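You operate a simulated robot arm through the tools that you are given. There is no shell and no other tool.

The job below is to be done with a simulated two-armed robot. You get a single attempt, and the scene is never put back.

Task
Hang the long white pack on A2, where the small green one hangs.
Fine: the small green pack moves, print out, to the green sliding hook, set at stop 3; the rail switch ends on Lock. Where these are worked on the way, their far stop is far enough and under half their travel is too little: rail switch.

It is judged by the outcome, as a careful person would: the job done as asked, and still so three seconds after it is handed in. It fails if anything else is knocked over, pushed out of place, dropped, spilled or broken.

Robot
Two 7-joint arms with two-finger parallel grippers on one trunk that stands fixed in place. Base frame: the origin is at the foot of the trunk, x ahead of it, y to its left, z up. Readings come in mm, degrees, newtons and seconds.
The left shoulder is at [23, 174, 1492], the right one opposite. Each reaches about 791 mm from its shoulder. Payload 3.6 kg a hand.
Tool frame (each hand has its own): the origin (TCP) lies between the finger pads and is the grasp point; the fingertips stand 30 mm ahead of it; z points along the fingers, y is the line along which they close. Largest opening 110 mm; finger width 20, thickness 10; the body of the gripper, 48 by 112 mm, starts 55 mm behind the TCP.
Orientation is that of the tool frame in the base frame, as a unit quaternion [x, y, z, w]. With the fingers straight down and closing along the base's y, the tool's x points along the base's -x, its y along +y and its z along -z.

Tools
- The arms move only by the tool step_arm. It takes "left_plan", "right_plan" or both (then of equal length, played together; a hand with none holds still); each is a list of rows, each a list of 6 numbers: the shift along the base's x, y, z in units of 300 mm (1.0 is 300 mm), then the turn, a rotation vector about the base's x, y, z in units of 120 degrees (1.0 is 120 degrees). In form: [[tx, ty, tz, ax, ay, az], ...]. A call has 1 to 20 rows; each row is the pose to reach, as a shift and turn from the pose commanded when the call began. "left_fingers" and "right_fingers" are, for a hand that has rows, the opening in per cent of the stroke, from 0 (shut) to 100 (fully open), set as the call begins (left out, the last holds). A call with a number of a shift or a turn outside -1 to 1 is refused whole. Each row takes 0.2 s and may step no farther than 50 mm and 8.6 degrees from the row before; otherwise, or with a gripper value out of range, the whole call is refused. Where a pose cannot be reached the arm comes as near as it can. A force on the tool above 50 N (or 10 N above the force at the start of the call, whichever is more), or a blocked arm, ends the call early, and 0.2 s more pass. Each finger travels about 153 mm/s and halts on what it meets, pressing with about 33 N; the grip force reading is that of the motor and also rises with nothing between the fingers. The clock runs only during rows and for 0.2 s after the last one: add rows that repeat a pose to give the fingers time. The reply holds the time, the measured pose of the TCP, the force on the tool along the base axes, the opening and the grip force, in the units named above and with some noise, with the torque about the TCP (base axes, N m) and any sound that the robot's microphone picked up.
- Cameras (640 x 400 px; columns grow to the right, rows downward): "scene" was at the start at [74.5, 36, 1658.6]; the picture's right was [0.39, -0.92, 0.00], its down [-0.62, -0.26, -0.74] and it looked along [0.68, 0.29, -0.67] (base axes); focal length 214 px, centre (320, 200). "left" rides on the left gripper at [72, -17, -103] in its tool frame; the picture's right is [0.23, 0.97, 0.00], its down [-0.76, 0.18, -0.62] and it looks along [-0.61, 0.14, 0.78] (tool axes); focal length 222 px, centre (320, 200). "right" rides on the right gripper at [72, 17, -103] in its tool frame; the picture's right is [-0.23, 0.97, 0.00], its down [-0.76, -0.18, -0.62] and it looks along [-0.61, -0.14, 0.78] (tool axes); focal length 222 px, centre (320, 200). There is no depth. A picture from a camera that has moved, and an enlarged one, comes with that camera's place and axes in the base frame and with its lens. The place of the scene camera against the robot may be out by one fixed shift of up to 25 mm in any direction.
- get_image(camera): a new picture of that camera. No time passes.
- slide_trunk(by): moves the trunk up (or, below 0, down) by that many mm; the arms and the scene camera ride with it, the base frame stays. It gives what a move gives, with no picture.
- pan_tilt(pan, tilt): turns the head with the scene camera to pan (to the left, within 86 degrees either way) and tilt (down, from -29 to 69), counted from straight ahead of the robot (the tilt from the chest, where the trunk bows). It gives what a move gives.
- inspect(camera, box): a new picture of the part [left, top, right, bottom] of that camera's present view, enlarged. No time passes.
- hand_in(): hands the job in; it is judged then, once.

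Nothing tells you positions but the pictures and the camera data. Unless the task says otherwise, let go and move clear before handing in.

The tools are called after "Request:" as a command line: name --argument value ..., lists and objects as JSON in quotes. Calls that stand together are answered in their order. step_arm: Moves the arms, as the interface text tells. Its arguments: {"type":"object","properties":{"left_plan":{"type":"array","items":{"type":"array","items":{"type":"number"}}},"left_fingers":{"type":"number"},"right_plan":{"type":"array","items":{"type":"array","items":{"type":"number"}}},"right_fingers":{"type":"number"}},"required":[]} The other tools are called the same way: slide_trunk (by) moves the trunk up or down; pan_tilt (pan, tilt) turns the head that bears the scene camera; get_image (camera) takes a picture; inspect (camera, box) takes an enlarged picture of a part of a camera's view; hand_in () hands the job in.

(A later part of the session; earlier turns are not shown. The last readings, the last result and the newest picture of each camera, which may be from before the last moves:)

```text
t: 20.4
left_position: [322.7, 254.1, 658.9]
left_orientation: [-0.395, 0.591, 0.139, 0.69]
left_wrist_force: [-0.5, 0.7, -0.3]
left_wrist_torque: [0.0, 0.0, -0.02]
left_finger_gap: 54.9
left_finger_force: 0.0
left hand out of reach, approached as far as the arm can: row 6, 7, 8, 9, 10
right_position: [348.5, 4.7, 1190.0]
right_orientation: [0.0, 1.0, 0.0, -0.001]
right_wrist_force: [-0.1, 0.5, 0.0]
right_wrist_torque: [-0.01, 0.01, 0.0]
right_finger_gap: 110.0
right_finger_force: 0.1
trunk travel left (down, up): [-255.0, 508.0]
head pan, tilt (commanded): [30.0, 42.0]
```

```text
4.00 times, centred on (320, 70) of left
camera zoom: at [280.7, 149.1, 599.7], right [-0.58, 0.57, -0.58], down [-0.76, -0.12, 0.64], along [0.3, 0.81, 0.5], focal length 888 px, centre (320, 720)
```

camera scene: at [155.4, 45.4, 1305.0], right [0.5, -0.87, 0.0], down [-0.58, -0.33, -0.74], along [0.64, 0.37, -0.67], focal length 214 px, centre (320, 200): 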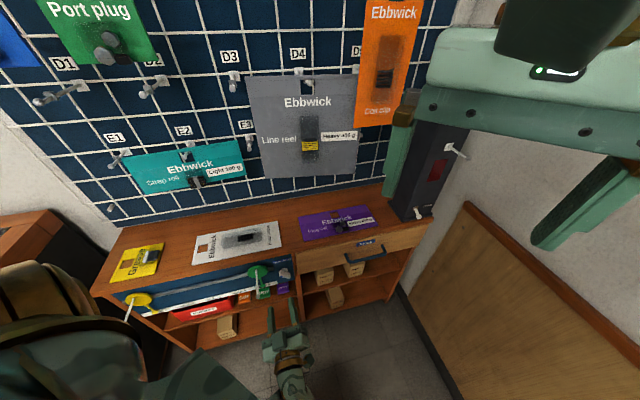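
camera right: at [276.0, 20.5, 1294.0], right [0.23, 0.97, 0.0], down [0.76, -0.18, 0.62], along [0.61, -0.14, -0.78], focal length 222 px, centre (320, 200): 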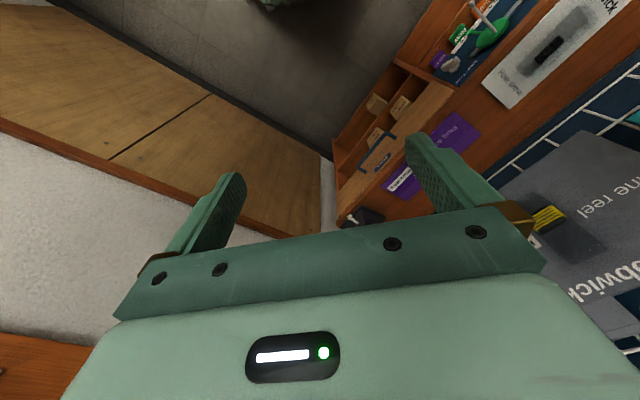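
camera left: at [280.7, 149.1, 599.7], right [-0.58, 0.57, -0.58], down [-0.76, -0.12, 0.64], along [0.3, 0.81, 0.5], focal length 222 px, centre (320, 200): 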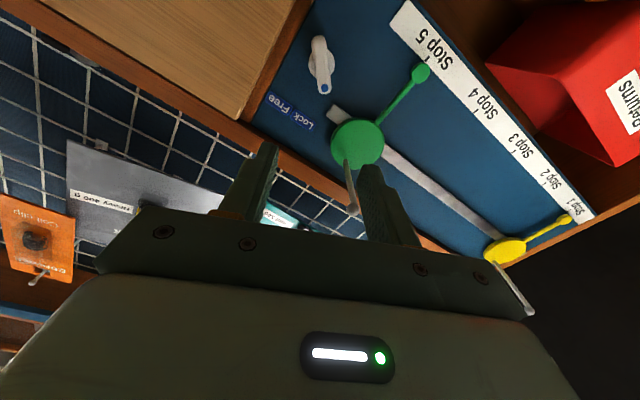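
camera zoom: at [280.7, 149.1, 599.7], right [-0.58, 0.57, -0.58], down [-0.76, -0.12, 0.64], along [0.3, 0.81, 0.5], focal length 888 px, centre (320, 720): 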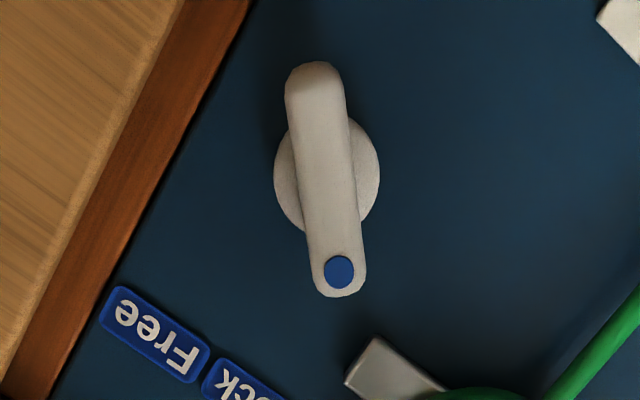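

The knob bar is about 54×13 mm, centred near (437,330,621), with the board surface about 23 mm behind it. I'll move to a closer pre-grasp directly in front and see how much roll is available there.

Request:
step_arm --left_plan '[[0.078, 0.036, -0.042, 0, 0, 0], [0.155, 0.071, -0.083, 0, 0, 0], [0.233, 0.107, -0.125, 0, 0, 0], [0.233, 0.107, -0.125, 0, 0, 0]]' --left_fingers 60

Request:
get_image --camera "left"

```text
t: 21.4
left_position: [330.2, 257.5, 655.5]
left_orientation: [-0.394, 0.592, 0.14, 0.689]
left_wrist_force: [0.1, 0.0, -0.1]
left_wrist_torque: [0.01, 0.02, -0.02]
left_finger_gap: 66.0
left_finger_force: 0.0
left hand out of reach, approached as far as the arm can: row 1, 2, 3, 4
right_position: [348.8, 4.7, 1190.1]
right_orientation: [0.0, 1.0, -0.001, -0.001]
right_wrist_force: [0.3, 0.0, -0.1]
right_wrist_torque: [0.02, -0.01, 0.02]
right_finger_gap: 109.9
right_finger_force: 0.0
trunk travel left (down, up): [-255.0, 508.0]
head pan, tilt (commanded): [30.0, 42.0]
```

```text
taken
camera left: at [288.4, 152.6, 595.6], right [-0.58, 0.57, -0.58], down [-0.76, -0.12, 0.64], along [0.3, 0.81, 0.5], focal length 222 px, centre (320, 200)
```

left: 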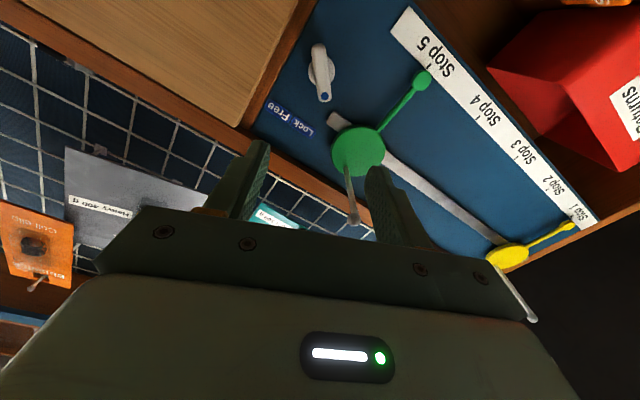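

The left arm is cramped when pointing flat at this inboard spot. A better approach is to tilt the left hand mostly fingers-down (30° toward the board) and push the bar with the fingers. I'll move to that orientation above and in front of the knob.

Request:
step_arm --left_plan '[[0.01, 0.0, 0.045, -0.0253, 0.0514, -0.0109], [0.025, 0.005, 0.09, -0.0506, 0.1028, -0.0218], [0.045, 0.012, 0.135, -0.0759, 0.1542, -0.0328], [0.07, 0.02, 0.18, -0.1012, 0.2056, -0.0437], [0.095, 0.03, 0.225, -0.1265, 0.257, -0.0546], [0.12, 0.042, 0.265, -0.1518, 0.3084, -0.0655], [0.145, 0.054, 0.3, -0.1771, 0.3598, -0.0765], [0.165, 0.063, 0.328, -0.2024, 0.4112, -0.0874], [0.183, 0.072, 0.348, -0.2277, 0.4626, -0.0983], [0.183, 0.072, 0.348, -0.2277, 0.4626, -0.0983]]' --left_fingers 0

Request:
get_image --camera "left"

Request:
get_image --camera "scene"

```text
t: 22.8
left_position: [362.7, 307.8, 740.3]
left_orientation: [-0.318, 0.826, 0.166, 0.434]
left_wrist_force: [1.3, 0.3, -0.4]
left_wrist_torque: [-0.02, -0.03, -0.01]
left_finger_gap: 0.0
left_finger_force: 33.2
right_position: [349.2, 4.2, 1189.9]
right_orientation: [0.0, 1.0, 0.0, -0.001]
right_wrist_force: [0.2, 0.7, -1.0]
right_wrist_torque: [0.0, 0.0, 0.0]
right_finger_gap: 110.1
right_finger_force: 0.1
trunk travel left (down, up): [-255.0, 508.0]
head pan, tilt (commanded): [30.0, 42.0]
stopped in row 7 (left hand): the arm was blocked; the commanded pose is now the measured one
```

```text
taken
camera left: at [281.7, 209.8, 739.1], right [-0.75, 0.64, -0.19], down [-0.18, 0.08, 0.98], along [0.64, 0.77, 0.06], focal length 222 px, centre (320, 200)
```

left: 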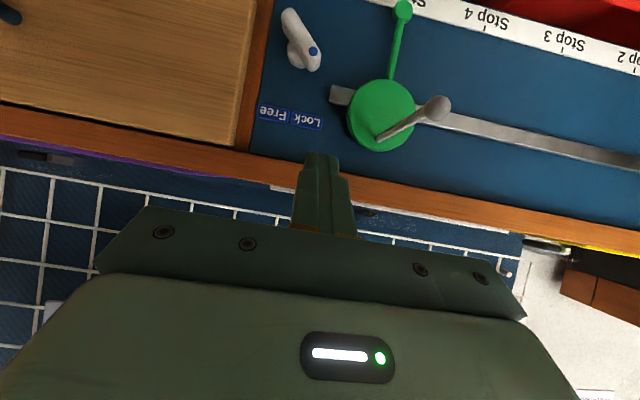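

```text
taken
camera scene: at [155.4, 45.5, 1305.0], right [0.5, -0.87, 0.0], down [-0.58, -0.33, -0.74], along [0.64, 0.37, -0.67], focal length 214 px, centre (320, 200)
```

scene: 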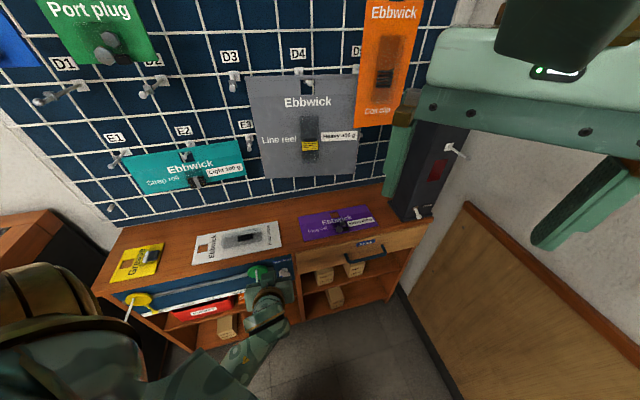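

The hand stopped because of arm posture, not contact. Its current tilt (~35° below horizontal, fingers closed along the board) is already fine for pushing the bar. I'll zoom in from here to measure the offset between fingertip and knob.

Request:
inspect --camera "left" --box '[230, 0, 470, 170]'

Request:
inspect --camera "scene" --box '[220, 230, 340, 330]'

```text
2.35 times, centred on (350, 85) of left
camera zoom: at [281.7, 209.8, 739.1], right [-0.75, 0.64, -0.19], down [-0.18, 0.08, 0.98], along [0.64, 0.77, 0.06], focal length 523 px, centre (249, 471)
```

zoom: 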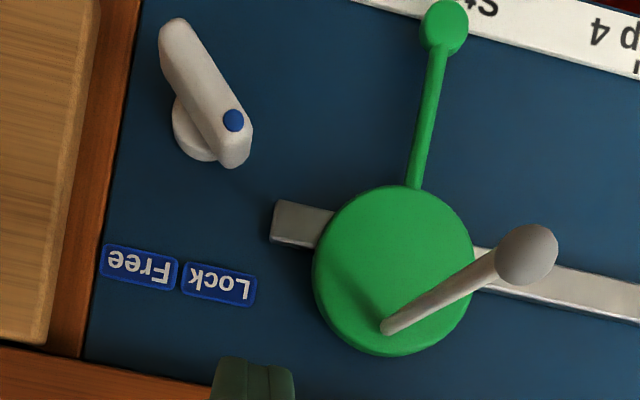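

```text
4.00 times, centred on (280, 280) of scene
camera zoom: at [155.4, 45.5, 1305.0], right [0.5, -0.87, 0.0], down [-0.58, -0.33, -0.74], along [0.64, 0.37, -0.67], focal length 858 px, centre (480, -120)
```

zoom: 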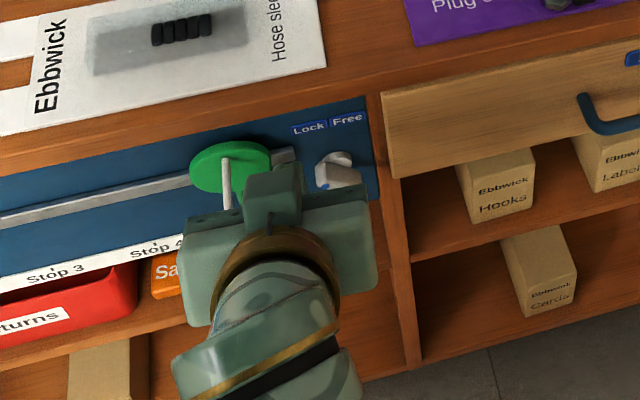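

The knob's centre is confirmed at about (436.5,330.5,621.5). To keep the hand clear of the green peg, I'll push the bar's lower-right end down and then left (clockwise, to Free), coming in from the right side of the knob. First I'll shift right and check reach.

Request:
step_arm --left_plan '[[0.04, -0.053, 0.0, 0, 0, 0], [0.08, -0.107, 0.0, 0, 0, 0], [0.118, -0.16, 0.0, 0, 0, 0], [0.118, -0.16, -0.1, 0, 0, 0], [0.118, -0.16, -0.2, 0, 0, 0], [0.118, -0.16, -0.2, 0, 0, 0]]'

Request:
get_image --camera "left"

```text
t: 23.5
left_position: [383.8, 314.8, 742.6]
left_orientation: [-0.242, 0.827, 0.219, 0.459]
left_wrist_force: [0.2, 0.1, -0.6]
left_wrist_torque: [0.01, -0.01, -0.02]
left_finger_gap: 0.2
left_finger_force: 33.4
right_position: [347.5, 4.1, 1190.1]
right_orientation: [0.0, 1.0, 0.0, 0.0]
right_wrist_force: [0.5, 0.0, -0.6]
right_wrist_torque: [-0.01, 0.0, 0.01]
right_finger_gap: 110.2
right_finger_force: 0.1
trunk travel left (down, up): [-255.0, 508.0]
head pan, tilt (commanded): [30.0, 42.0]
stopped in row 3 (left hand): the arm was blocked; the commanded pose is now the measured one
```

```text
taken
camera left: at [294.1, 226.4, 728.2], right [-0.69, 0.72, -0.06], down [-0.16, -0.07, 0.98], along [0.7, 0.69, 0.17], focal length 222 px, centre (320, 200)
```

left: 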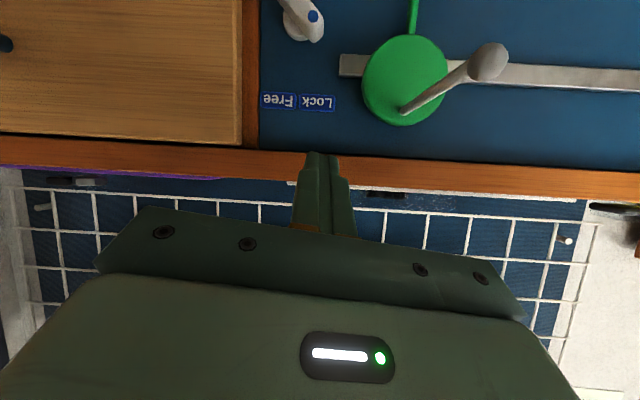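

The left arm's posture (elbow low) is the problem here, so I'll back it up the way it came. Once clear I'll re-form a proper fingers-down posture.

Request:
step_arm --left_plan '[[-0.09, 0.09, 0.07, 0, 0, 0], [-0.18, 0.18, 0.14, 0, 0, 0], [-0.27, 0.27, 0.21, 0, 0, 0], [-0.34, 0.36, 0.27, 0, 0, 0], [-0.4, 0.45, 0.32, 0, 0, 0], [-0.4, 0.45, 0.32, 0, 0, 0]]'

Request:
get_image --camera "scene"

```text
t: 24.9
left_position: [263.5, 449.8, 829.8]
left_orientation: [-0.243, 0.827, 0.218, 0.457]
left_wrist_force: [0.5, -0.3, 0.0]
left_wrist_torque: [-0.02, -0.01, 0.01]
left_finger_gap: 0.3
left_finger_force: 32.6
left hand out of reach, approached as far as the arm can: row 5, 6
right_position: [348.7, 2.6, 1191.1]
right_orientation: [0.001, 1.0, 0.001, -0.002]
right_wrist_force: [-0.1, 0.3, 0.3]
right_wrist_torque: [0.0, 0.01, -0.03]
right_finger_gap: 109.9
right_finger_force: 0.0
trunk travel left (down, up): [-255.0, 508.0]
head pan, tilt (commanded): [30.0, 42.0]
```

```text
taken
camera scene: at [155.5, 44.8, 1305.0], right [0.5, -0.87, 0.0], down [-0.58, -0.33, -0.74], along [0.64, 0.37, -0.67], focal length 214 px, centre (320, 200)
```

scene: 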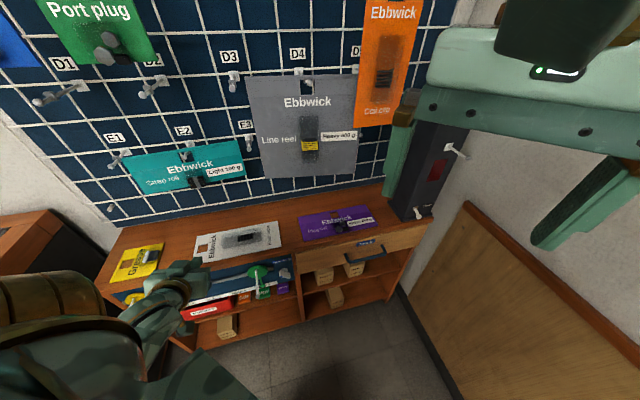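

Request:
step_arm --left_plan '[[0.0, 0.05, 0.04, -0.042, 0.0378, 0.0103], [0.005, 0.1, 0.08, -0.0839, 0.0755, 0.0205], [0.01, 0.14, 0.12, -0.1258, 0.1133, 0.0308], [0.015, 0.17, 0.15, -0.1678, 0.1511, 0.041], [0.02, 0.19, 0.18, -0.2097, 0.1888, 0.0513], [0.025, 0.2, 0.2, -0.2517, 0.2266, 0.0615], [0.03, 0.2, 0.21, -0.2936, 0.2644, 0.0718], [0.03, 0.2, 0.22, -0.3355, 0.3021, 0.082], [0.03, 0.2, 0.22, -0.3775, 0.3399, 0.0923], [0.03, 0.2, 0.22, -0.3775, 0.3399, 0.0923]]'

Request:
get_image --camera "scene"

Request:
get_image --camera "left"

```text
t: 27.1
left_position: [273.8, 513.8, 897.6]
left_orientation: [-0.383, 0.924, 0.001, 0.0]
left_wrist_force: [0.2, 1.1, -0.5]
left_wrist_torque: [0.01, 0.04, 0.02]
left_finger_gap: 0.2
left_finger_force: 33.3
left hand out of reach, approached as far as the arm can: row 1, 2, 3, 4
right_position: [347.9, 3.4, 1191.7]
right_orientation: [0.0, 1.0, 0.0, 0.0]
right_wrist_force: [-0.2, 1.5, 0.2]
right_wrist_torque: [0.02, -0.04, 0.0]
right_finger_gap: 110.1
right_finger_force: 0.1
trunk travel left (down, up): [-255.0, 508.0]
head pan, tilt (commanded): [30.0, 42.0]
```

```text
taken
camera scene: at [155.1, 45.5, 1305.1], right [0.5, -0.87, 0.0], down [-0.58, -0.33, -0.74], along [0.64, 0.37, -0.67], focal length 214 px, centre (320, 200)
```

scene: 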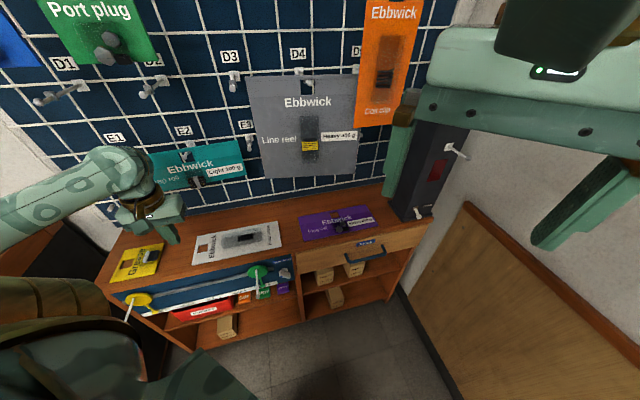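

```text
taken
camera left: at [236.2, 448.9, 999.6], right [-0.85, 0.53, 0.0], down [0.41, 0.66, 0.62], along [0.33, 0.53, -0.78], focal length 222 px, centre (320, 200)
```

left: 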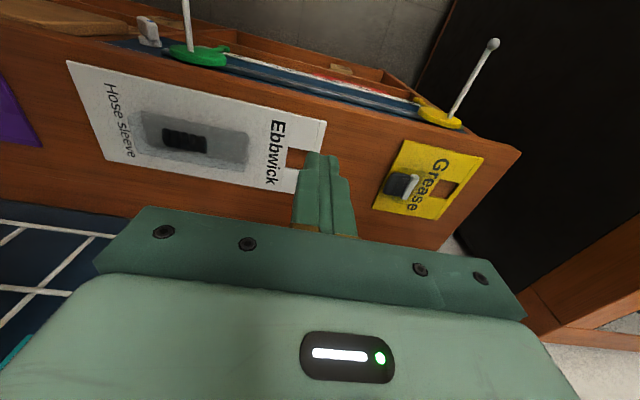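

The left arm is now in a good fingers-down posture with the elbow high. I'll carry it over in front of the knob area at a safe height, tilting toward the board as I go.

Request:
step_arm --left_plan '[[0.04, -0.12, -0.03, 0, 0, 0], [0.09, -0.25, -0.06, 0, 0, 0], [0.14, -0.37, -0.1, 0.02, -0.02, 0], [0.2, -0.48, -0.14, 0.06, -0.06, 0], [0.26, -0.58, -0.18, 0.1, -0.1, 0], [0.32, -0.66, -0.22, 0.14, -0.14, 0], [0.37, -0.73, -0.25, 0.18, -0.18, 0], [0.37, -0.73, -0.25, 0.21, -0.21, 0], [0.37, -0.73, -0.25, 0.21, -0.21, 0]]'

Request:
get_image --camera "left"

Request:
get_image --camera "scene"

```text
t: 29.1
left_position: [408.6, 324.2, 837.2]
left_orientation: [-0.363, 0.88, 0.117, 0.283]
left_wrist_force: [-0.2, 0.5, 0.0]
left_wrist_torque: [0.03, 0.01, 0.0]
left_finger_gap: 0.0
left_finger_force: 33.4
left hand out of reach, approached as far as the arm can: row 7, 8, 9
right_position: [348.8, 3.2, 1191.0]
right_orientation: [0.0, 1.0, 0.0, 0.0]
right_wrist_force: [0.1, 0.5, 1.1]
right_wrist_torque: [0.01, -0.02, 0.01]
right_finger_gap: 109.9
right_finger_force: 0.0
trunk travel left (down, up): [-255.0, 508.0]
head pan, tilt (commanded): [30.0, 42.0]
```

```text
taken
camera left: at [336.3, 227.4, 879.2], right [-0.82, 0.56, -0.13], down [0.06, 0.31, 0.95], along [0.57, 0.77, -0.28], focal length 222 px, centre (320, 200)
```

left: 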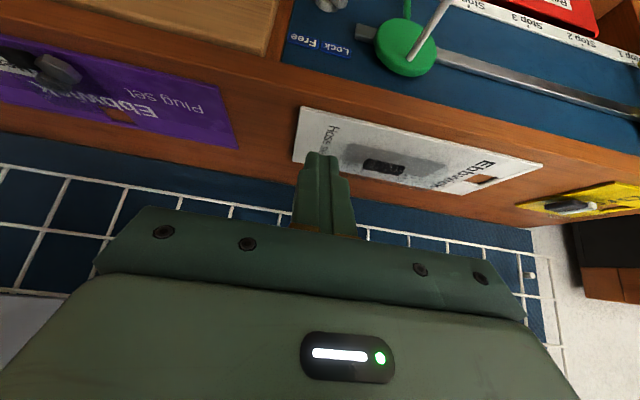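

```text
taken
camera scene: at [155.6, 45.5, 1305.0], right [0.5, -0.87, 0.0], down [-0.58, -0.33, -0.74], along [0.64, 0.37, -0.67], focal length 214 px, centre (320, 200)
```

scene: 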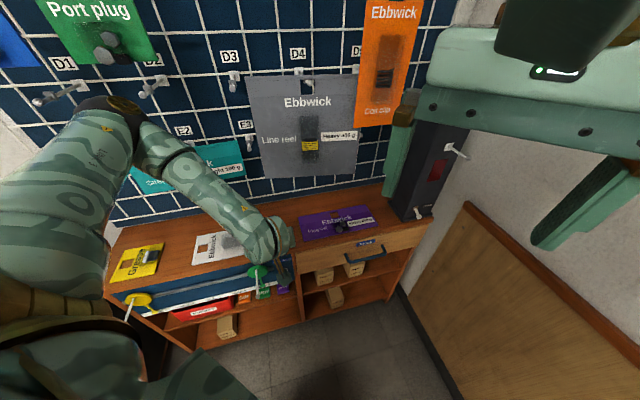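

Good posture and reach now. I'll descend in front of the board to the right-hand side of the knob, staying outside it.

Request:
step_arm --left_plan '[[-0.01, -0.03, -0.12, 0, 0, 0], [0.0, -0.06, -0.24, 0, 0, 0], [0.01, -0.09, -0.36, 0, 0, 0], [0.02, -0.12, -0.48, 0, 0, 0], [0.033, -0.151, -0.597, 0, 0, 0], [0.033, -0.151, -0.597, 0, 0, 0]]'

Request:
get_image --camera "left"

Request:
get_image --camera "scene"

```text
t: 30.5
left_position: [455.8, 336.7, 777.8]
left_orientation: [-0.364, 0.88, 0.117, 0.283]
left_wrist_force: [-4.8, -4.5, 26.5]
left_wrist_torque: [0.29, 0.08, 0.05]
left_finger_gap: 0.0
left_finger_force: 33.5
left hand out of reach, approached as far as the arm can: row 1, 2, 3, 4, 5, 6
right_position: [345.4, 2.8, 1191.8]
right_orientation: [0.0, 1.0, 0.001, 0.0]
right_wrist_force: [0.4, 0.4, -0.1]
right_wrist_torque: [0.0, 0.01, 0.02]
right_finger_gap: 110.1
right_finger_force: 0.1
trunk travel left (down, up): [-255.0, 508.0]
head pan, tilt (commanded): [30.0, 42.0]
```

```text
taken
camera left: at [385.3, 239.7, 819.1], right [-0.82, 0.56, -0.13], down [0.05, 0.31, 0.95], along [0.57, 0.77, -0.28], focal length 222 px, centre (320, 200)
```

left: 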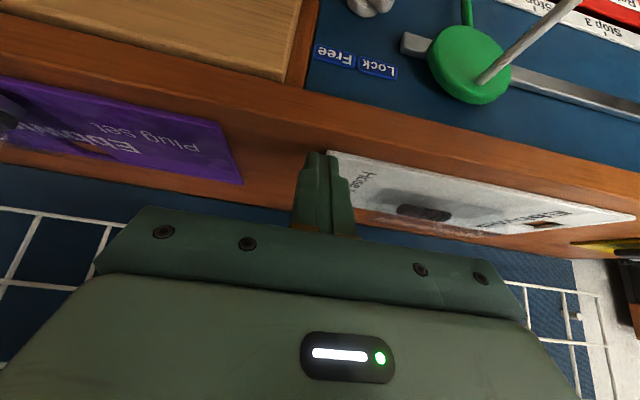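

```text
taken
camera scene: at [153.0, 43.5, 1305.7], right [0.5, -0.87, 0.0], down [-0.58, -0.33, -0.74], along [0.64, 0.37, -0.67], focal length 214 px, centre (320, 200)
```

scene: 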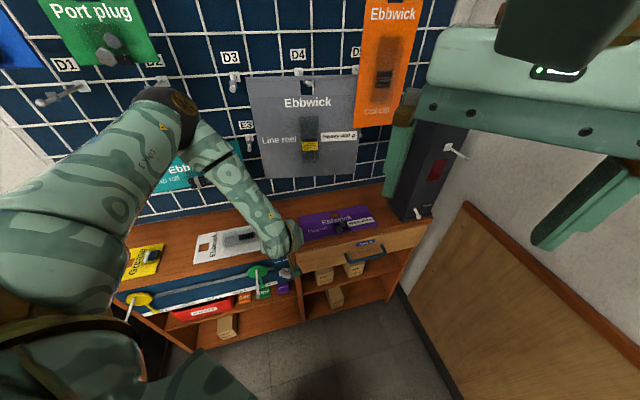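

The fingertips came down onto the shelf top: the elbow-high posture limits going low. Raising the trunk will lift the hand and let the arm work more extended, which suits these low targets better.

Request:
slide_trunk --by 120

Request:
get_image --camera "scene"

```text
t: 32.0
left_position: [465.5, 340.1, 925.4]
left_orientation: [-0.368, 0.869, 0.104, 0.313]
left_wrist_force: [-0.4, 0.2, 0.1]
left_wrist_torque: [0.0, -0.01, -0.01]
left_finger_gap: 0.2
left_finger_force: 32.7
right_position: [349.9, 4.2, 1310.1]
right_orientation: [0.0, 1.0, 0.001, -0.002]
right_wrist_force: [-0.3, 0.2, 0.7]
right_wrist_torque: [0.01, 0.03, 0.06]
right_finger_gap: 110.0
right_finger_force: 0.0
trunk travel left (down, up): [-375.0, 388.0]
head pan, tilt (commanded): [30.0, 42.0]
```

```text
taken
camera scene: at [108.6, 45.4, 1427.2], right [0.5, -0.87, 0.0], down [-0.58, -0.33, -0.74], along [0.64, 0.37, -0.67], focal length 214 px, centre (320, 200)
```

scene: 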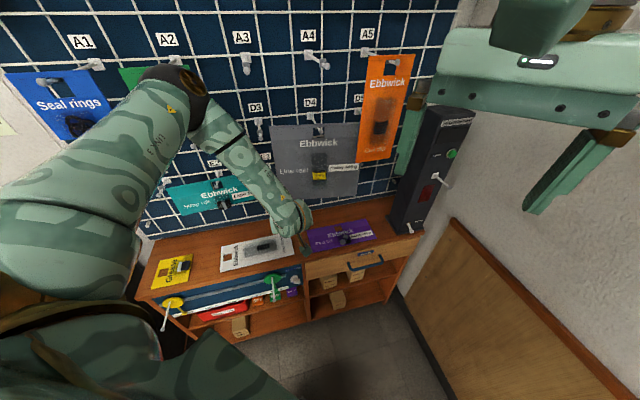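

Request:
step_arm --left_plan '[[-0.047, -0.063, -0.05, 0, 0, 0], [-0.094, -0.126, -0.1, 0, 0, 0], [-0.141, -0.189, -0.15, 0, 0, 0], [-0.141, -0.189, -0.27, 0, 0, 0], [-0.141, -0.189, -0.39, 0, 0, 0], [-0.141, -0.189, -0.39, 0, 0, 0]]'

Request:
get_image --camera "scene"

```text
t: 33.4
left_position: [454.7, 329.0, 931.4]
left_orientation: [-0.368, 0.87, 0.104, 0.312]
left_wrist_force: [-0.2, -0.5, 0.0]
left_wrist_torque: [-0.02, 0.03, -0.02]
left_finger_gap: 0.2
left_finger_force: 33.2
left hand out of reach, approached as far as the arm can: row 1, 2, 3, 4, 5, 6
right_position: [348.4, 3.8, 1311.0]
right_orientation: [0.0, 1.0, 0.0, -0.001]
right_wrist_force: [-0.2, 0.4, -0.7]
right_wrist_torque: [0.01, -0.03, -0.04]
right_finger_gap: 110.1
right_finger_force: 0.1
trunk travel left (down, up): [-375.0, 388.0]
head pan, tilt (commanded): [30.0, 42.0]
```

```text
taken
camera scene: at [108.1, 45.4, 1427.4], right [0.5, -0.87, 0.0], down [-0.58, -0.33, -0.74], along [0.64, 0.37, -0.67], focal length 214 px, centre (320, 200)
```

scene: 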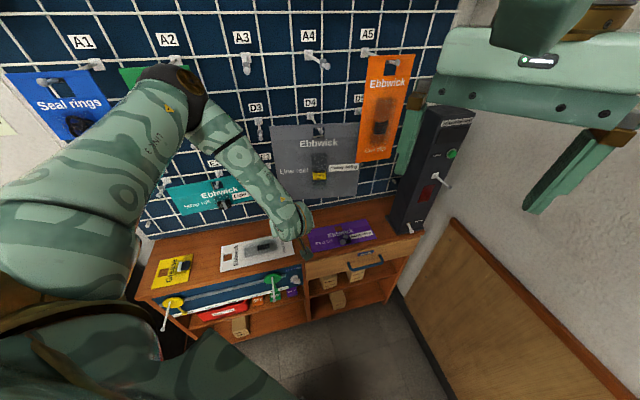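

The left posture is at its limits here, so I'll return the left hand to its comfortable outboard pose and use the right arm for the knob, since reaching across suits it better.

Request:
step_arm --left_plan '[[-0.1, 0.1, 0.05, -0.035, 0.04, -0.001], [-0.2, 0.2, 0.1, -0.07, 0.08, -0.002], [-0.3, 0.3, 0.15, -0.105, 0.121, -0.003], [-0.4, 0.4, 0.2, -0.14, 0.161, -0.005], [-0.5, 0.5, 0.25, -0.175, 0.201, -0.006], [-0.6, 0.6, 0.28, -0.21, 0.242, -0.007], [-0.6, 0.6, 0.28, -0.21, 0.242, -0.007]]'

Request:
get_image --camera "scene"

```text
t: 35.0
left_position: [281.6, 508.3, 1011.3]
left_orientation: [-0.385, 0.923, 0.0, 0.001]
left_wrist_force: [0.2, 0.3, -0.6]
left_wrist_torque: [0.01, 0.03, 0.0]
left_finger_gap: 0.0
left_finger_force: 33.0
right_position: [348.7, 2.8, 1311.2]
right_orientation: [0.001, 1.0, 0.001, 0.0]
right_wrist_force: [0.0, -1.0, 0.4]
right_wrist_torque: [-0.03, 0.02, 0.02]
right_finger_gap: 110.0
right_finger_force: 0.1
trunk travel left (down, up): [-375.0, 388.0]
head pan, tilt (commanded): [30.0, 42.0]
```

```text
taken
camera scene: at [108.7, 44.9, 1427.3], right [0.5, -0.87, 0.0], down [-0.58, -0.33, -0.74], along [0.64, 0.37, -0.67], focal length 214 px, centre (320, 200)
```

scene: 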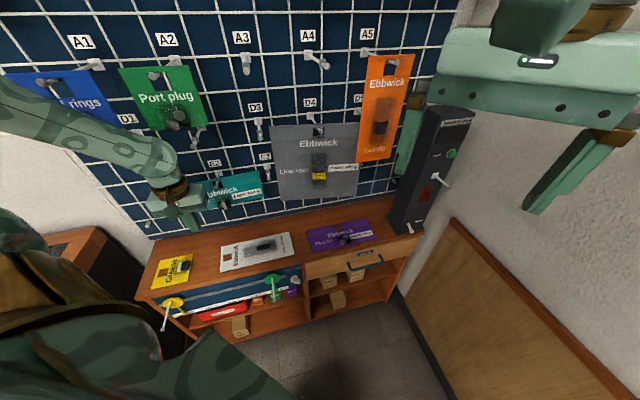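

Request:
slide_trunk --by -120

Request:
step_arm --right_plan '[[0.04, 0.05, -0.1, 0, 0, 0.06], [0.08, 0.1, -0.22, 0, 0, 0.12], [0.12, 0.16, -0.34, 0, 0, 0.18], [0.16, 0.22, -0.46, 0, 0, 0.24], [0.2, 0.29, -0.58, 0, 0, 0.3], [0.24, 0.36, -0.7, 0, 0, 0.375], [0.27, 0.4, -0.8, 0, 0, 0.375], [0.27, 0.4, -0.8, 0, 0, 0.375]]' --right_fingers 0

Request:
get_image --camera "scene"

Request:
get_image --camera "right"

```text
t: 36.5
left_position: [277.3, 508.9, 890.9]
left_orientation: [-0.384, 0.923, 0.001, 0.003]
left_wrist_force: [-0.7, -0.8, -0.2]
left_wrist_torque: [0.03, -0.02, -0.02]
left_finger_gap: 0.0
left_finger_force: 32.9
right_position: [347.3, 4.6, 1191.5]
right_orientation: [0.0, 1.0, 0.0, 0.0]
right_wrist_force: [0.2, 0.3, -0.5]
right_wrist_torque: [0.05, -0.02, -0.02]
right_finger_gap: 110.1
right_finger_force: 0.0
trunk travel left (down, up): [-255.0, 508.0]
head pan, tilt (commanded): [30.0, 42.0]
```

```text
refused: row 6 steps farther than a row can; nothing moved
```

```text
taken
camera scene: at [154.7, 45.5, 1305.3], right [0.5, -0.87, 0.0], down [-0.58, -0.33, -0.74], along [0.64, 0.37, -0.67], focal length 214 px, centre (320, 200)
```

scene: 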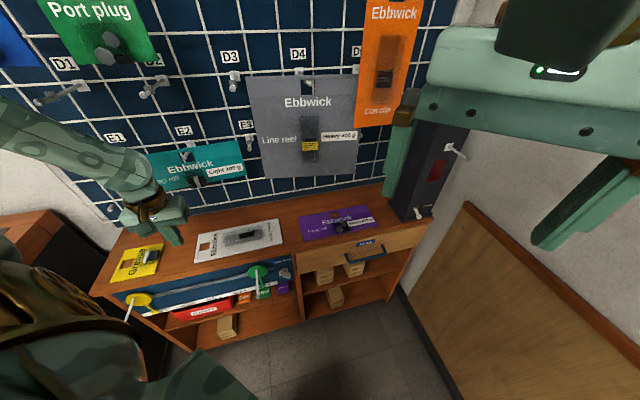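

```text
taken
camera right: at [276.0, 20.6, 1293.9], right [0.23, 0.97, 0.0], down [0.76, -0.18, 0.62], along [0.61, -0.14, -0.78], focal length 222 px, centre (320, 200)
```

right: 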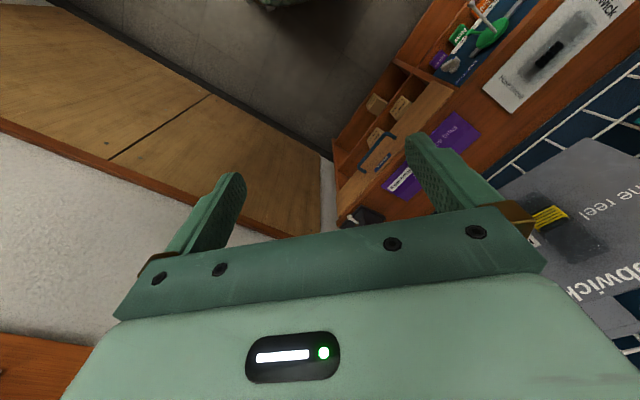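

The step was refused as one row turned too far. I'll resend it with even steps.

Request:
step_arm --right_plan '[[0.035, 0.05, -0.1, 0, 0, 0.0625], [0.07, 0.1, -0.2, 0, 0, 0.125], [0.105, 0.15, -0.3, 0, 0, 0.1875], [0.14, 0.2, -0.4, 0, 0, 0.25], [0.175, 0.25, -0.5, 0, 0, 0.3125], [0.21, 0.3, -0.6, 0, 0, 0.375], [0.24, 0.35, -0.7, 0, 0, 0.375], [0.27, 0.4, -0.8, 0, 0, 0.375], [0.27, 0.4, -0.8, 0, 0, 0.375]]' --right_fingers 0

Request:
get_image --camera "scene"

Request:
get_image --camera "right"

```text
t: 38.5
left_position: [277.6, 508.2, 891.4]
left_orientation: [-0.383, 0.924, 0.0, 0.001]
left_wrist_force: [0.9, -0.4, 1.0]
left_wrist_torque: [-0.01, 0.03, -0.03]
left_finger_gap: 0.0
left_finger_force: 33.3
right_position: [429.1, 123.3, 951.0]
right_orientation: [-0.382, 0.924, 0.0, -0.001]
right_wrist_force: [0.3, 0.5, -0.1]
right_wrist_torque: [-0.01, -0.03, 0.0]
right_finger_gap: 0.2
right_finger_force: 32.4
trunk travel left (down, up): [-255.0, 508.0]
head pan, tilt (commanded): [30.0, 42.0]
```

```text
taken
camera scene: at [155.1, 45.3, 1305.1], right [0.5, -0.87, 0.0], down [-0.58, -0.33, -0.74], along [0.64, 0.37, -0.67], focal length 214 px, centre (320, 200)
```

scene: 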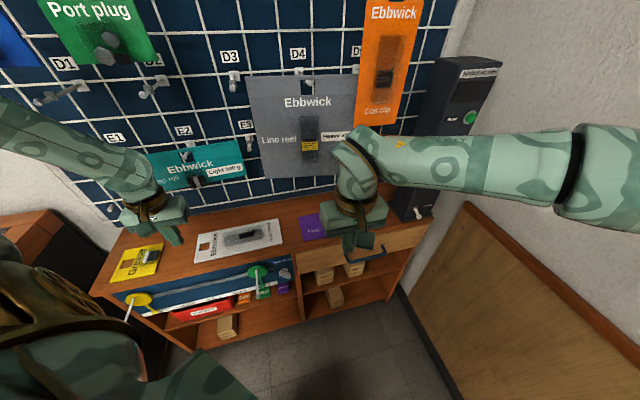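

```text
taken
camera right: at [366.7, 84.4, 1053.5], right [-0.53, 0.85, 0.0], down [0.66, 0.41, 0.62], along [0.53, 0.33, -0.78], focal length 222 px, centre (320, 200)
```

right: 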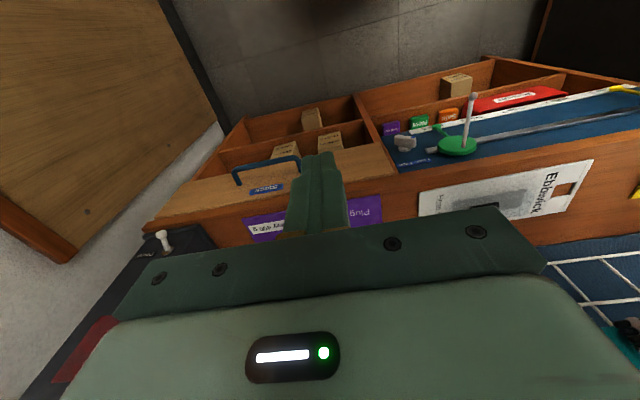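

The right arm reaches comfortably. I'll bring it over and down to the right of the knob with a 36° tilt toward the board.

Request:
step_arm --right_plan '[[0.0, 0.075, -0.1, 0.03, -0.03, 0], [-0.005, 0.15, -0.2, 0.06, -0.06, 0], [-0.01, 0.22, -0.3, 0.09, -0.09, 0], [-0.015, 0.29, -0.4, 0.12, -0.12, 0], [-0.02, 0.36, -0.5, 0.15, -0.15, 0], [-0.03, 0.43, -0.6, 0.18, -0.18, 0], [-0.037, 0.5, -0.7, 0.212, -0.212, 0], [-0.037, 0.517, -0.77, 0.212, -0.212, 0], [-0.037, 0.517, -0.77, 0.212, -0.212, 0]]'

Request:
get_image --camera "scene"

Request:
get_image --camera "right"

```text
t: 40.5
left_position: [276.8, 508.2, 891.7]
left_orientation: [-0.384, 0.923, 0.0, 0.001]
left_wrist_force: [-0.2, -1.4, 0.2]
left_wrist_torque: [0.03, 0.01, 0.01]
left_finger_gap: 0.0
left_finger_force: 32.9
right_position: [417.3, 257.8, 721.4]
right_orientation: [-0.364, 0.879, 0.119, 0.284]
right_wrist_force: [-0.5, -0.4, -0.1]
right_wrist_torque: [-0.03, -0.03, 0.0]
right_finger_gap: 0.0
right_finger_force: 32.7
right hand out of reach, approached as far as the arm can: row 7, 8, 9
trunk travel left (down, up): [-255.0, 508.0]
head pan, tilt (commanded): [30.0, 42.0]
```

```text
taken
camera scene: at [155.3, 45.7, 1305.1], right [0.5, -0.87, 0.0], down [-0.58, -0.33, -0.74], along [0.64, 0.37, -0.67], focal length 214 px, centre (320, 200)
```

scene: 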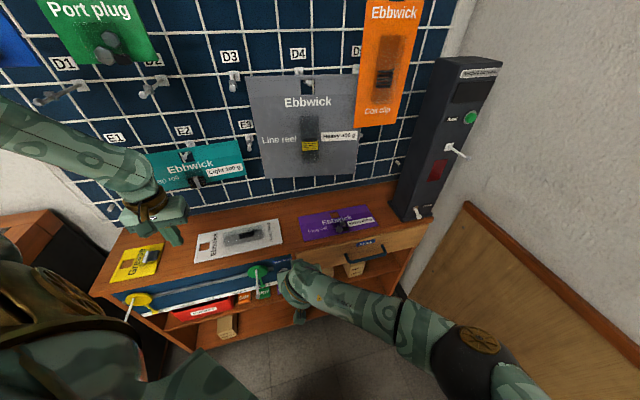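

```text
taken
camera right: at [321.8, 184.6, 762.4], right [-0.56, 0.82, 0.13], down [0.3, 0.05, 0.95], along [0.77, 0.57, -0.28], focal length 222 px, centre (320, 200)
```

right: 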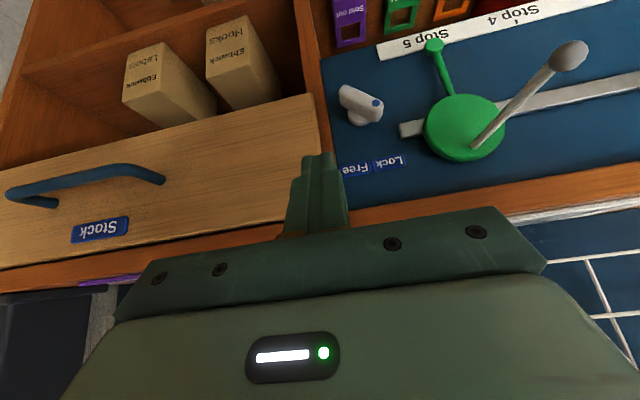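

The right hand is close but at its limit. I'll raise the left hand for clearance, then lower the trunk 100 mm to bring the right shoulder nearer.

Request:
step_arm --left_plan '[[0, 0, 0.13, 0, 0, 0], [0, 0, 0.26, 0, 0, 0], [0, 0, 0.4, 0, 0, 0], [0, 0, 0.4, 0, 0, 0]]' --right_plan '[[-0.03, -0.03, 0.05, 0, 0, 0], [-0.05, -0.05, 0.1, 0, 0, 0], [-0.05, -0.05, 0.1, 0, 0, 0], [-0.05, -0.05, 0.1, 0, 0, 0]]'

Request:
slide_trunk --by -100

Request:
get_image --camera "right"

Request:
get_image --camera "scene"

```text
t: 41.5
left_position: [279.3, 509.3, 1011.1]
left_orientation: [-0.383, 0.924, 0.0, 0.001]
left_wrist_force: [0.5, 0.5, 0.2]
left_wrist_torque: [-0.03, 0.0, 0.0]
left_finger_gap: 0.1
left_finger_force: 32.4
right_position: [402.5, 242.3, 753.9]
right_orientation: [-0.364, 0.879, 0.117, 0.284]
right_wrist_force: [0.6, -0.1, -0.4]
right_wrist_torque: [0.02, -0.03, -0.02]
right_finger_gap: 0.2
right_finger_force: 33.1
trunk travel left (down, up): [-255.0, 508.0]
head pan, tilt (commanded): [30.0, 42.0]
```

```text
t: 42.8
left_position: [275.5, 508.3, 911.8]
left_orientation: [-0.383, 0.924, 0.001, 0.002]
left_wrist_force: [-0.5, -0.4, 0.9]
left_wrist_torque: [-0.03, 0.01, 0.01]
left_finger_gap: 0.1
left_finger_force: 33.0
right_position: [400.2, 241.2, 654.7]
right_orientation: [-0.364, 0.879, 0.119, 0.285]
right_wrist_force: [-0.2, 0.0, 0.5]
right_wrist_torque: [-0.02, 0.0, 0.04]
right_finger_gap: 0.1
right_finger_force: 33.3
trunk travel left (down, up): [-155.0, 608.0]
head pan, tilt (commanded): [30.0, 42.0]
```

```text
taken
camera right: at [305.5, 168.7, 694.9], right [-0.56, 0.82, 0.13], down [0.3, 0.05, 0.95], along [0.77, 0.57, -0.28], focal length 222 px, centre (320, 200)
```

right: 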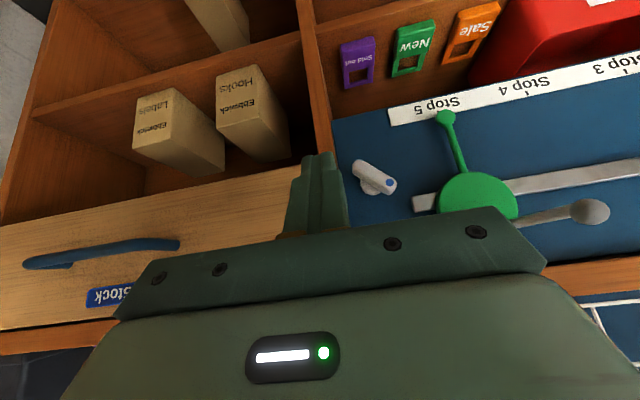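

```text
taken
camera scene: at [208.1, 45.6, 1200.9], right [0.5, -0.87, 0.0], down [-0.58, -0.33, -0.74], along [0.64, 0.37, -0.67], focal length 214 px, centre (320, 200)
```

scene: 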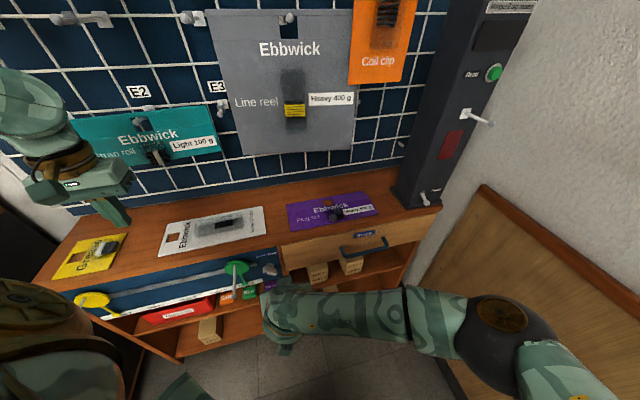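

The right hand has good reach and a clear view of the knob. I'll zoom to verify the geometry before pushing.

Request:
inspect --camera "right" --box '[280, 100, 440, 240]'

Request:
inspect --camera "scene" --box '[220, 240, 320, 320]'

```text
2.86 times, centred on (360, 170) of right
camera zoom: at [305.5, 168.7, 694.9], right [-0.56, 0.82, 0.13], down [0.3, 0.05, 0.95], along [0.77, 0.57, -0.28], focal length 635 px, centre (206, 286)
```

zoom: 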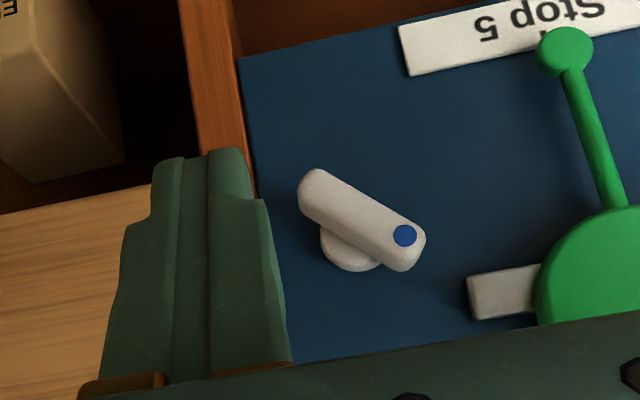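

```text
5.00 times, centred on (270, 280) of scene
camera zoom: at [208.1, 45.6, 1200.9], right [0.5, -0.87, 0.0], down [-0.58, -0.33, -0.74], along [0.64, 0.37, -0.67], focal length 1072 px, centre (570, -200)
```

zoom: 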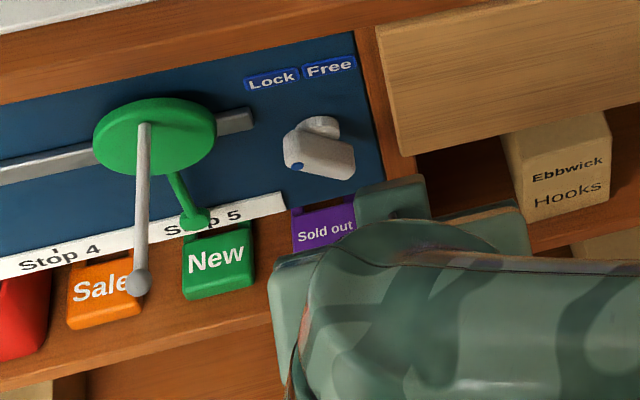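

Geometry confirmed. I'll approach to just right of and above the bar's right half, without contact, and check.

Request:
step_arm --right_plan '[[0.0277, 0.064, 0.008, 0, 0, 0], [0.0554, 0.128, 0.0103, 0, 0, 0], [0.0966, 0.1693, 0.0103, 0, 0, 0], [0.1379, 0.2105, 0.0103, 0, 0, 0], [0.1379, 0.2105, 0.0103, 0, 0, 0]]'

Request:
get_image --camera "right"

Request:
inspect --camera "right" --box '[280, 100, 440, 240]'

Request:
inspect --camera "scene" --box '[220, 240, 320, 320]'

```text
t: 44.0
left_position: [276.7, 509.4, 910.5]
left_orientation: [-0.384, 0.923, 0.001, 0.001]
left_wrist_force: [0.6, -0.2, 0.4]
left_wrist_torque: [-0.02, 0.01, 0.0]
left_finger_gap: 0.0
left_finger_force: 33.5
right_position: [447.2, 266.1, 662.1]
right_orientation: [-0.364, 0.879, 0.119, 0.284]
right_wrist_force: [-0.5, 0.1, -0.4]
right_wrist_torque: [0.02, 0.02, 0.01]
right_finger_gap: 0.0
right_finger_force: 33.2
right hand out of reach, approached as far as the arm can: row 1, 2, 3, 4, 5
trunk travel left (down, up): [-155.0, 608.0]
head pan, tilt (commanded): [30.0, 42.0]
```

```text
taken
camera right: at [351.2, 193.4, 702.7], right [-0.56, 0.82, 0.13], down [0.3, 0.05, 0.95], along [0.77, 0.57, -0.28], focal length 222 px, centre (320, 200)
```

right: 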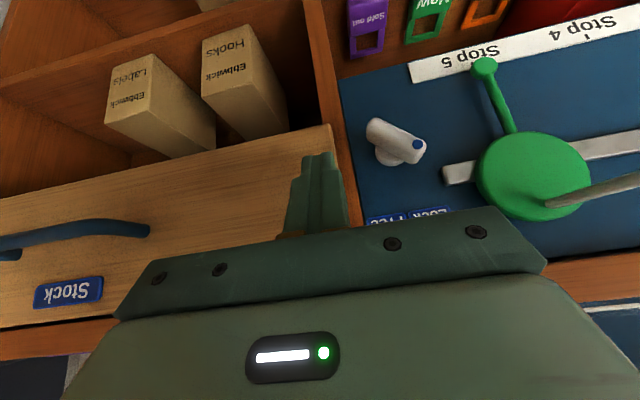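

```text
2.86 times, centred on (360, 170) of right
camera zoom: at [351.2, 193.4, 702.7], right [-0.56, 0.82, 0.13], down [0.3, 0.05, 0.95], along [0.77, 0.57, -0.28], focal length 635 px, centre (206, 286)
```

zoom: 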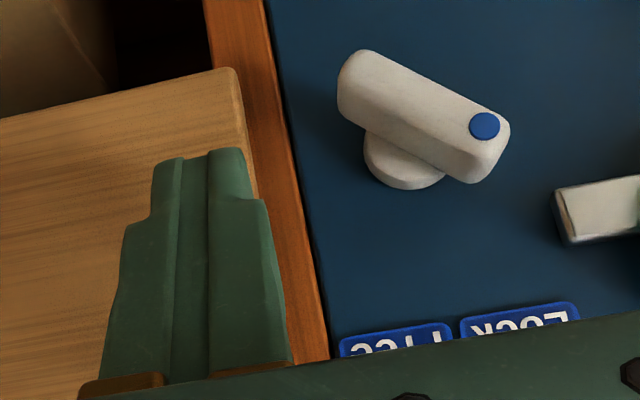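

```text
5.00 times, centred on (270, 280) of scene
camera zoom: at [208.8, 45.7, 1200.6], right [0.5, -0.87, 0.0], down [-0.58, -0.33, -0.74], along [0.64, 0.37, -0.67], focal length 1072 px, centre (570, -200)
```

zoom: 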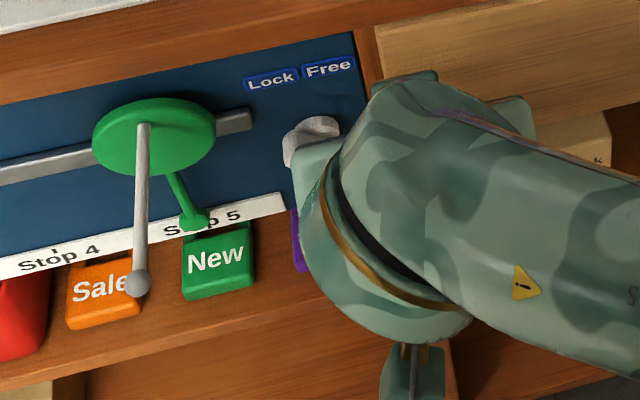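

The right hand is limited toward the left with this yaw. Its forearm points left, so yawing the hand further left should unlock reach. I'll back off slightly and yaw it 30°.

Request:
step_arm --right_plan '[[-0.03, -0.03, 0.0, 0, 0, 0.0625], [-0.05, -0.05, 0.0, 0, 0, 0.125], [-0.05, -0.05, 0.0, 0, 0, 0.1875], [-0.05, -0.05, 0.0, 0, 0, 0.25], [-0.05, -0.05, 0.0, 0, 0, 0.25]]'

Request:
get_image --camera "right"

```text
t: 45.2
left_position: [276.6, 508.3, 911.7]
left_orientation: [-0.384, 0.923, 0.001, 0.001]
left_wrist_force: [0.0, -0.2, 0.2]
left_wrist_torque: [0.01, 0.02, -0.02]
left_finger_gap: 0.0
left_finger_force: 32.7
right_position: [431.0, 250.1, 662.3]
right_orientation: [-0.58, 0.754, 0.187, 0.244]
right_wrist_force: [-0.5, 0.0, -0.2]
right_wrist_torque: [0.0, -0.02, 0.03]
right_finger_gap: 0.1
right_finger_force: 32.7
trunk travel left (down, up): [-155.0, 608.0]
head pan, tilt (commanded): [30.0, 42.0]
```

```text
taken
camera right: at [384.3, 138.9, 703.1], right [-0.89, 0.43, 0.13], down [0.24, 0.2, 0.95], along [0.38, 0.88, -0.28], focal length 222 px, centre (320, 200)
```

right: 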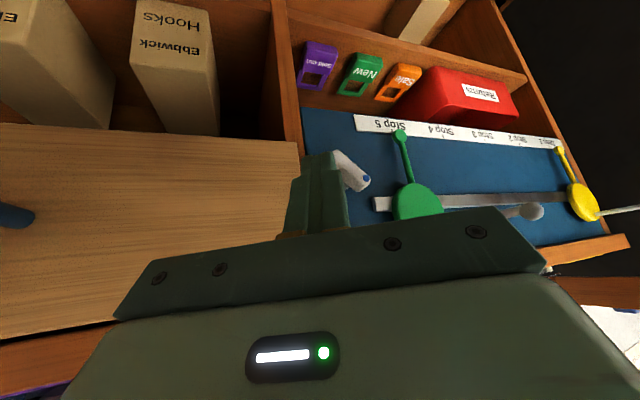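

Reach is unlocked. I'll now approach the right side of the knob bar, just short of contact.

Request:
step_arm --right_plan '[[0.0144, 0.1186, -0.0283, 0, 0, 0], [0.038, 0.142, -0.0283, 0, 0, 0], [0.0615, 0.1657, -0.0283, 0, 0, 0], [0.0615, 0.1657, -0.0283, 0, 0, 0]]'

Request:
get_image --camera "right"

Request:
inspect --camera "right" --box '[260, 80, 420, 220]'

Request:
inspect --camera "scene" --box '[220, 240, 320, 320]'

```text
t: 46.2
left_position: [277.4, 509.3, 910.9]
left_orientation: [-0.384, 0.924, 0.0, 0.001]
left_wrist_force: [-0.5, 0.5, -0.7]
left_wrist_torque: [0.04, 0.0, -0.01]
left_finger_gap: 0.1
left_finger_force: 33.2
right_position: [441.9, 287.2, 658.1]
right_orientation: [-0.579, 0.754, 0.188, 0.244]
right_wrist_force: [0.1, 0.7, -0.1]
right_wrist_torque: [-0.02, 0.01, -0.01]
right_finger_gap: 0.1
right_finger_force: 33.3
right hand out of reach, approached as far as the arm can: row 2, 3, 4
trunk travel left (down, up): [-155.0, 608.0]
head pan, tilt (commanded): [30.0, 42.0]
```

```text
taken
camera right: at [396.1, 176.0, 699.1], right [-0.89, 0.43, 0.13], down [0.24, 0.2, 0.95], along [0.38, 0.88, -0.28], focal length 222 px, centre (320, 200)
```

right: 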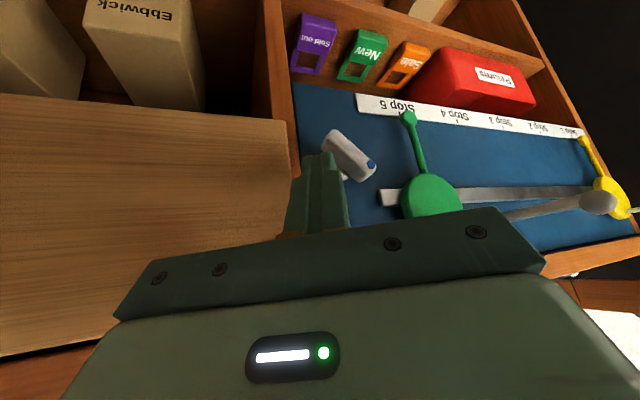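

```text
2.86 times, centred on (340, 150) of right
camera zoom: at [396.1, 176.0, 699.1], right [-0.89, 0.43, 0.13], down [0.24, 0.2, 0.95], along [0.38, 0.88, -0.28], focal length 635 px, centre (263, 343)
```

zoom: 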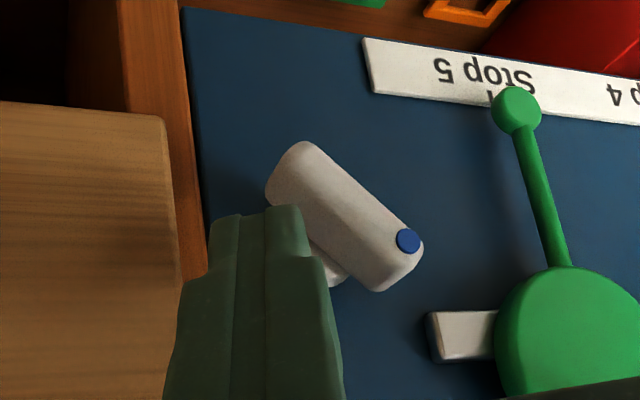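

```text
5.00 times, centred on (270, 280) of scene
camera zoom: at [208.7, 45.7, 1200.6], right [0.5, -0.87, 0.0], down [-0.58, -0.33, -0.74], along [0.64, 0.37, -0.67], focal length 1072 px, centre (570, -200)
```

zoom: 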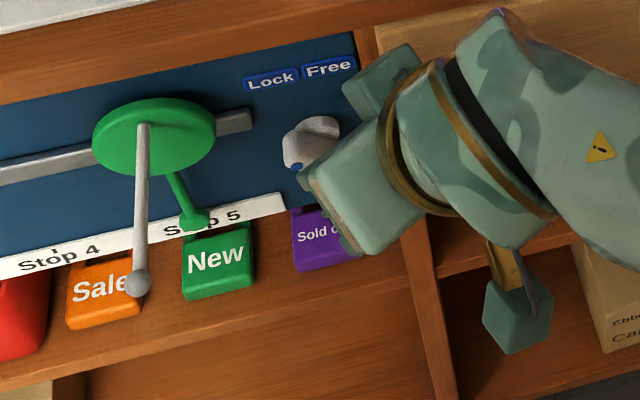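

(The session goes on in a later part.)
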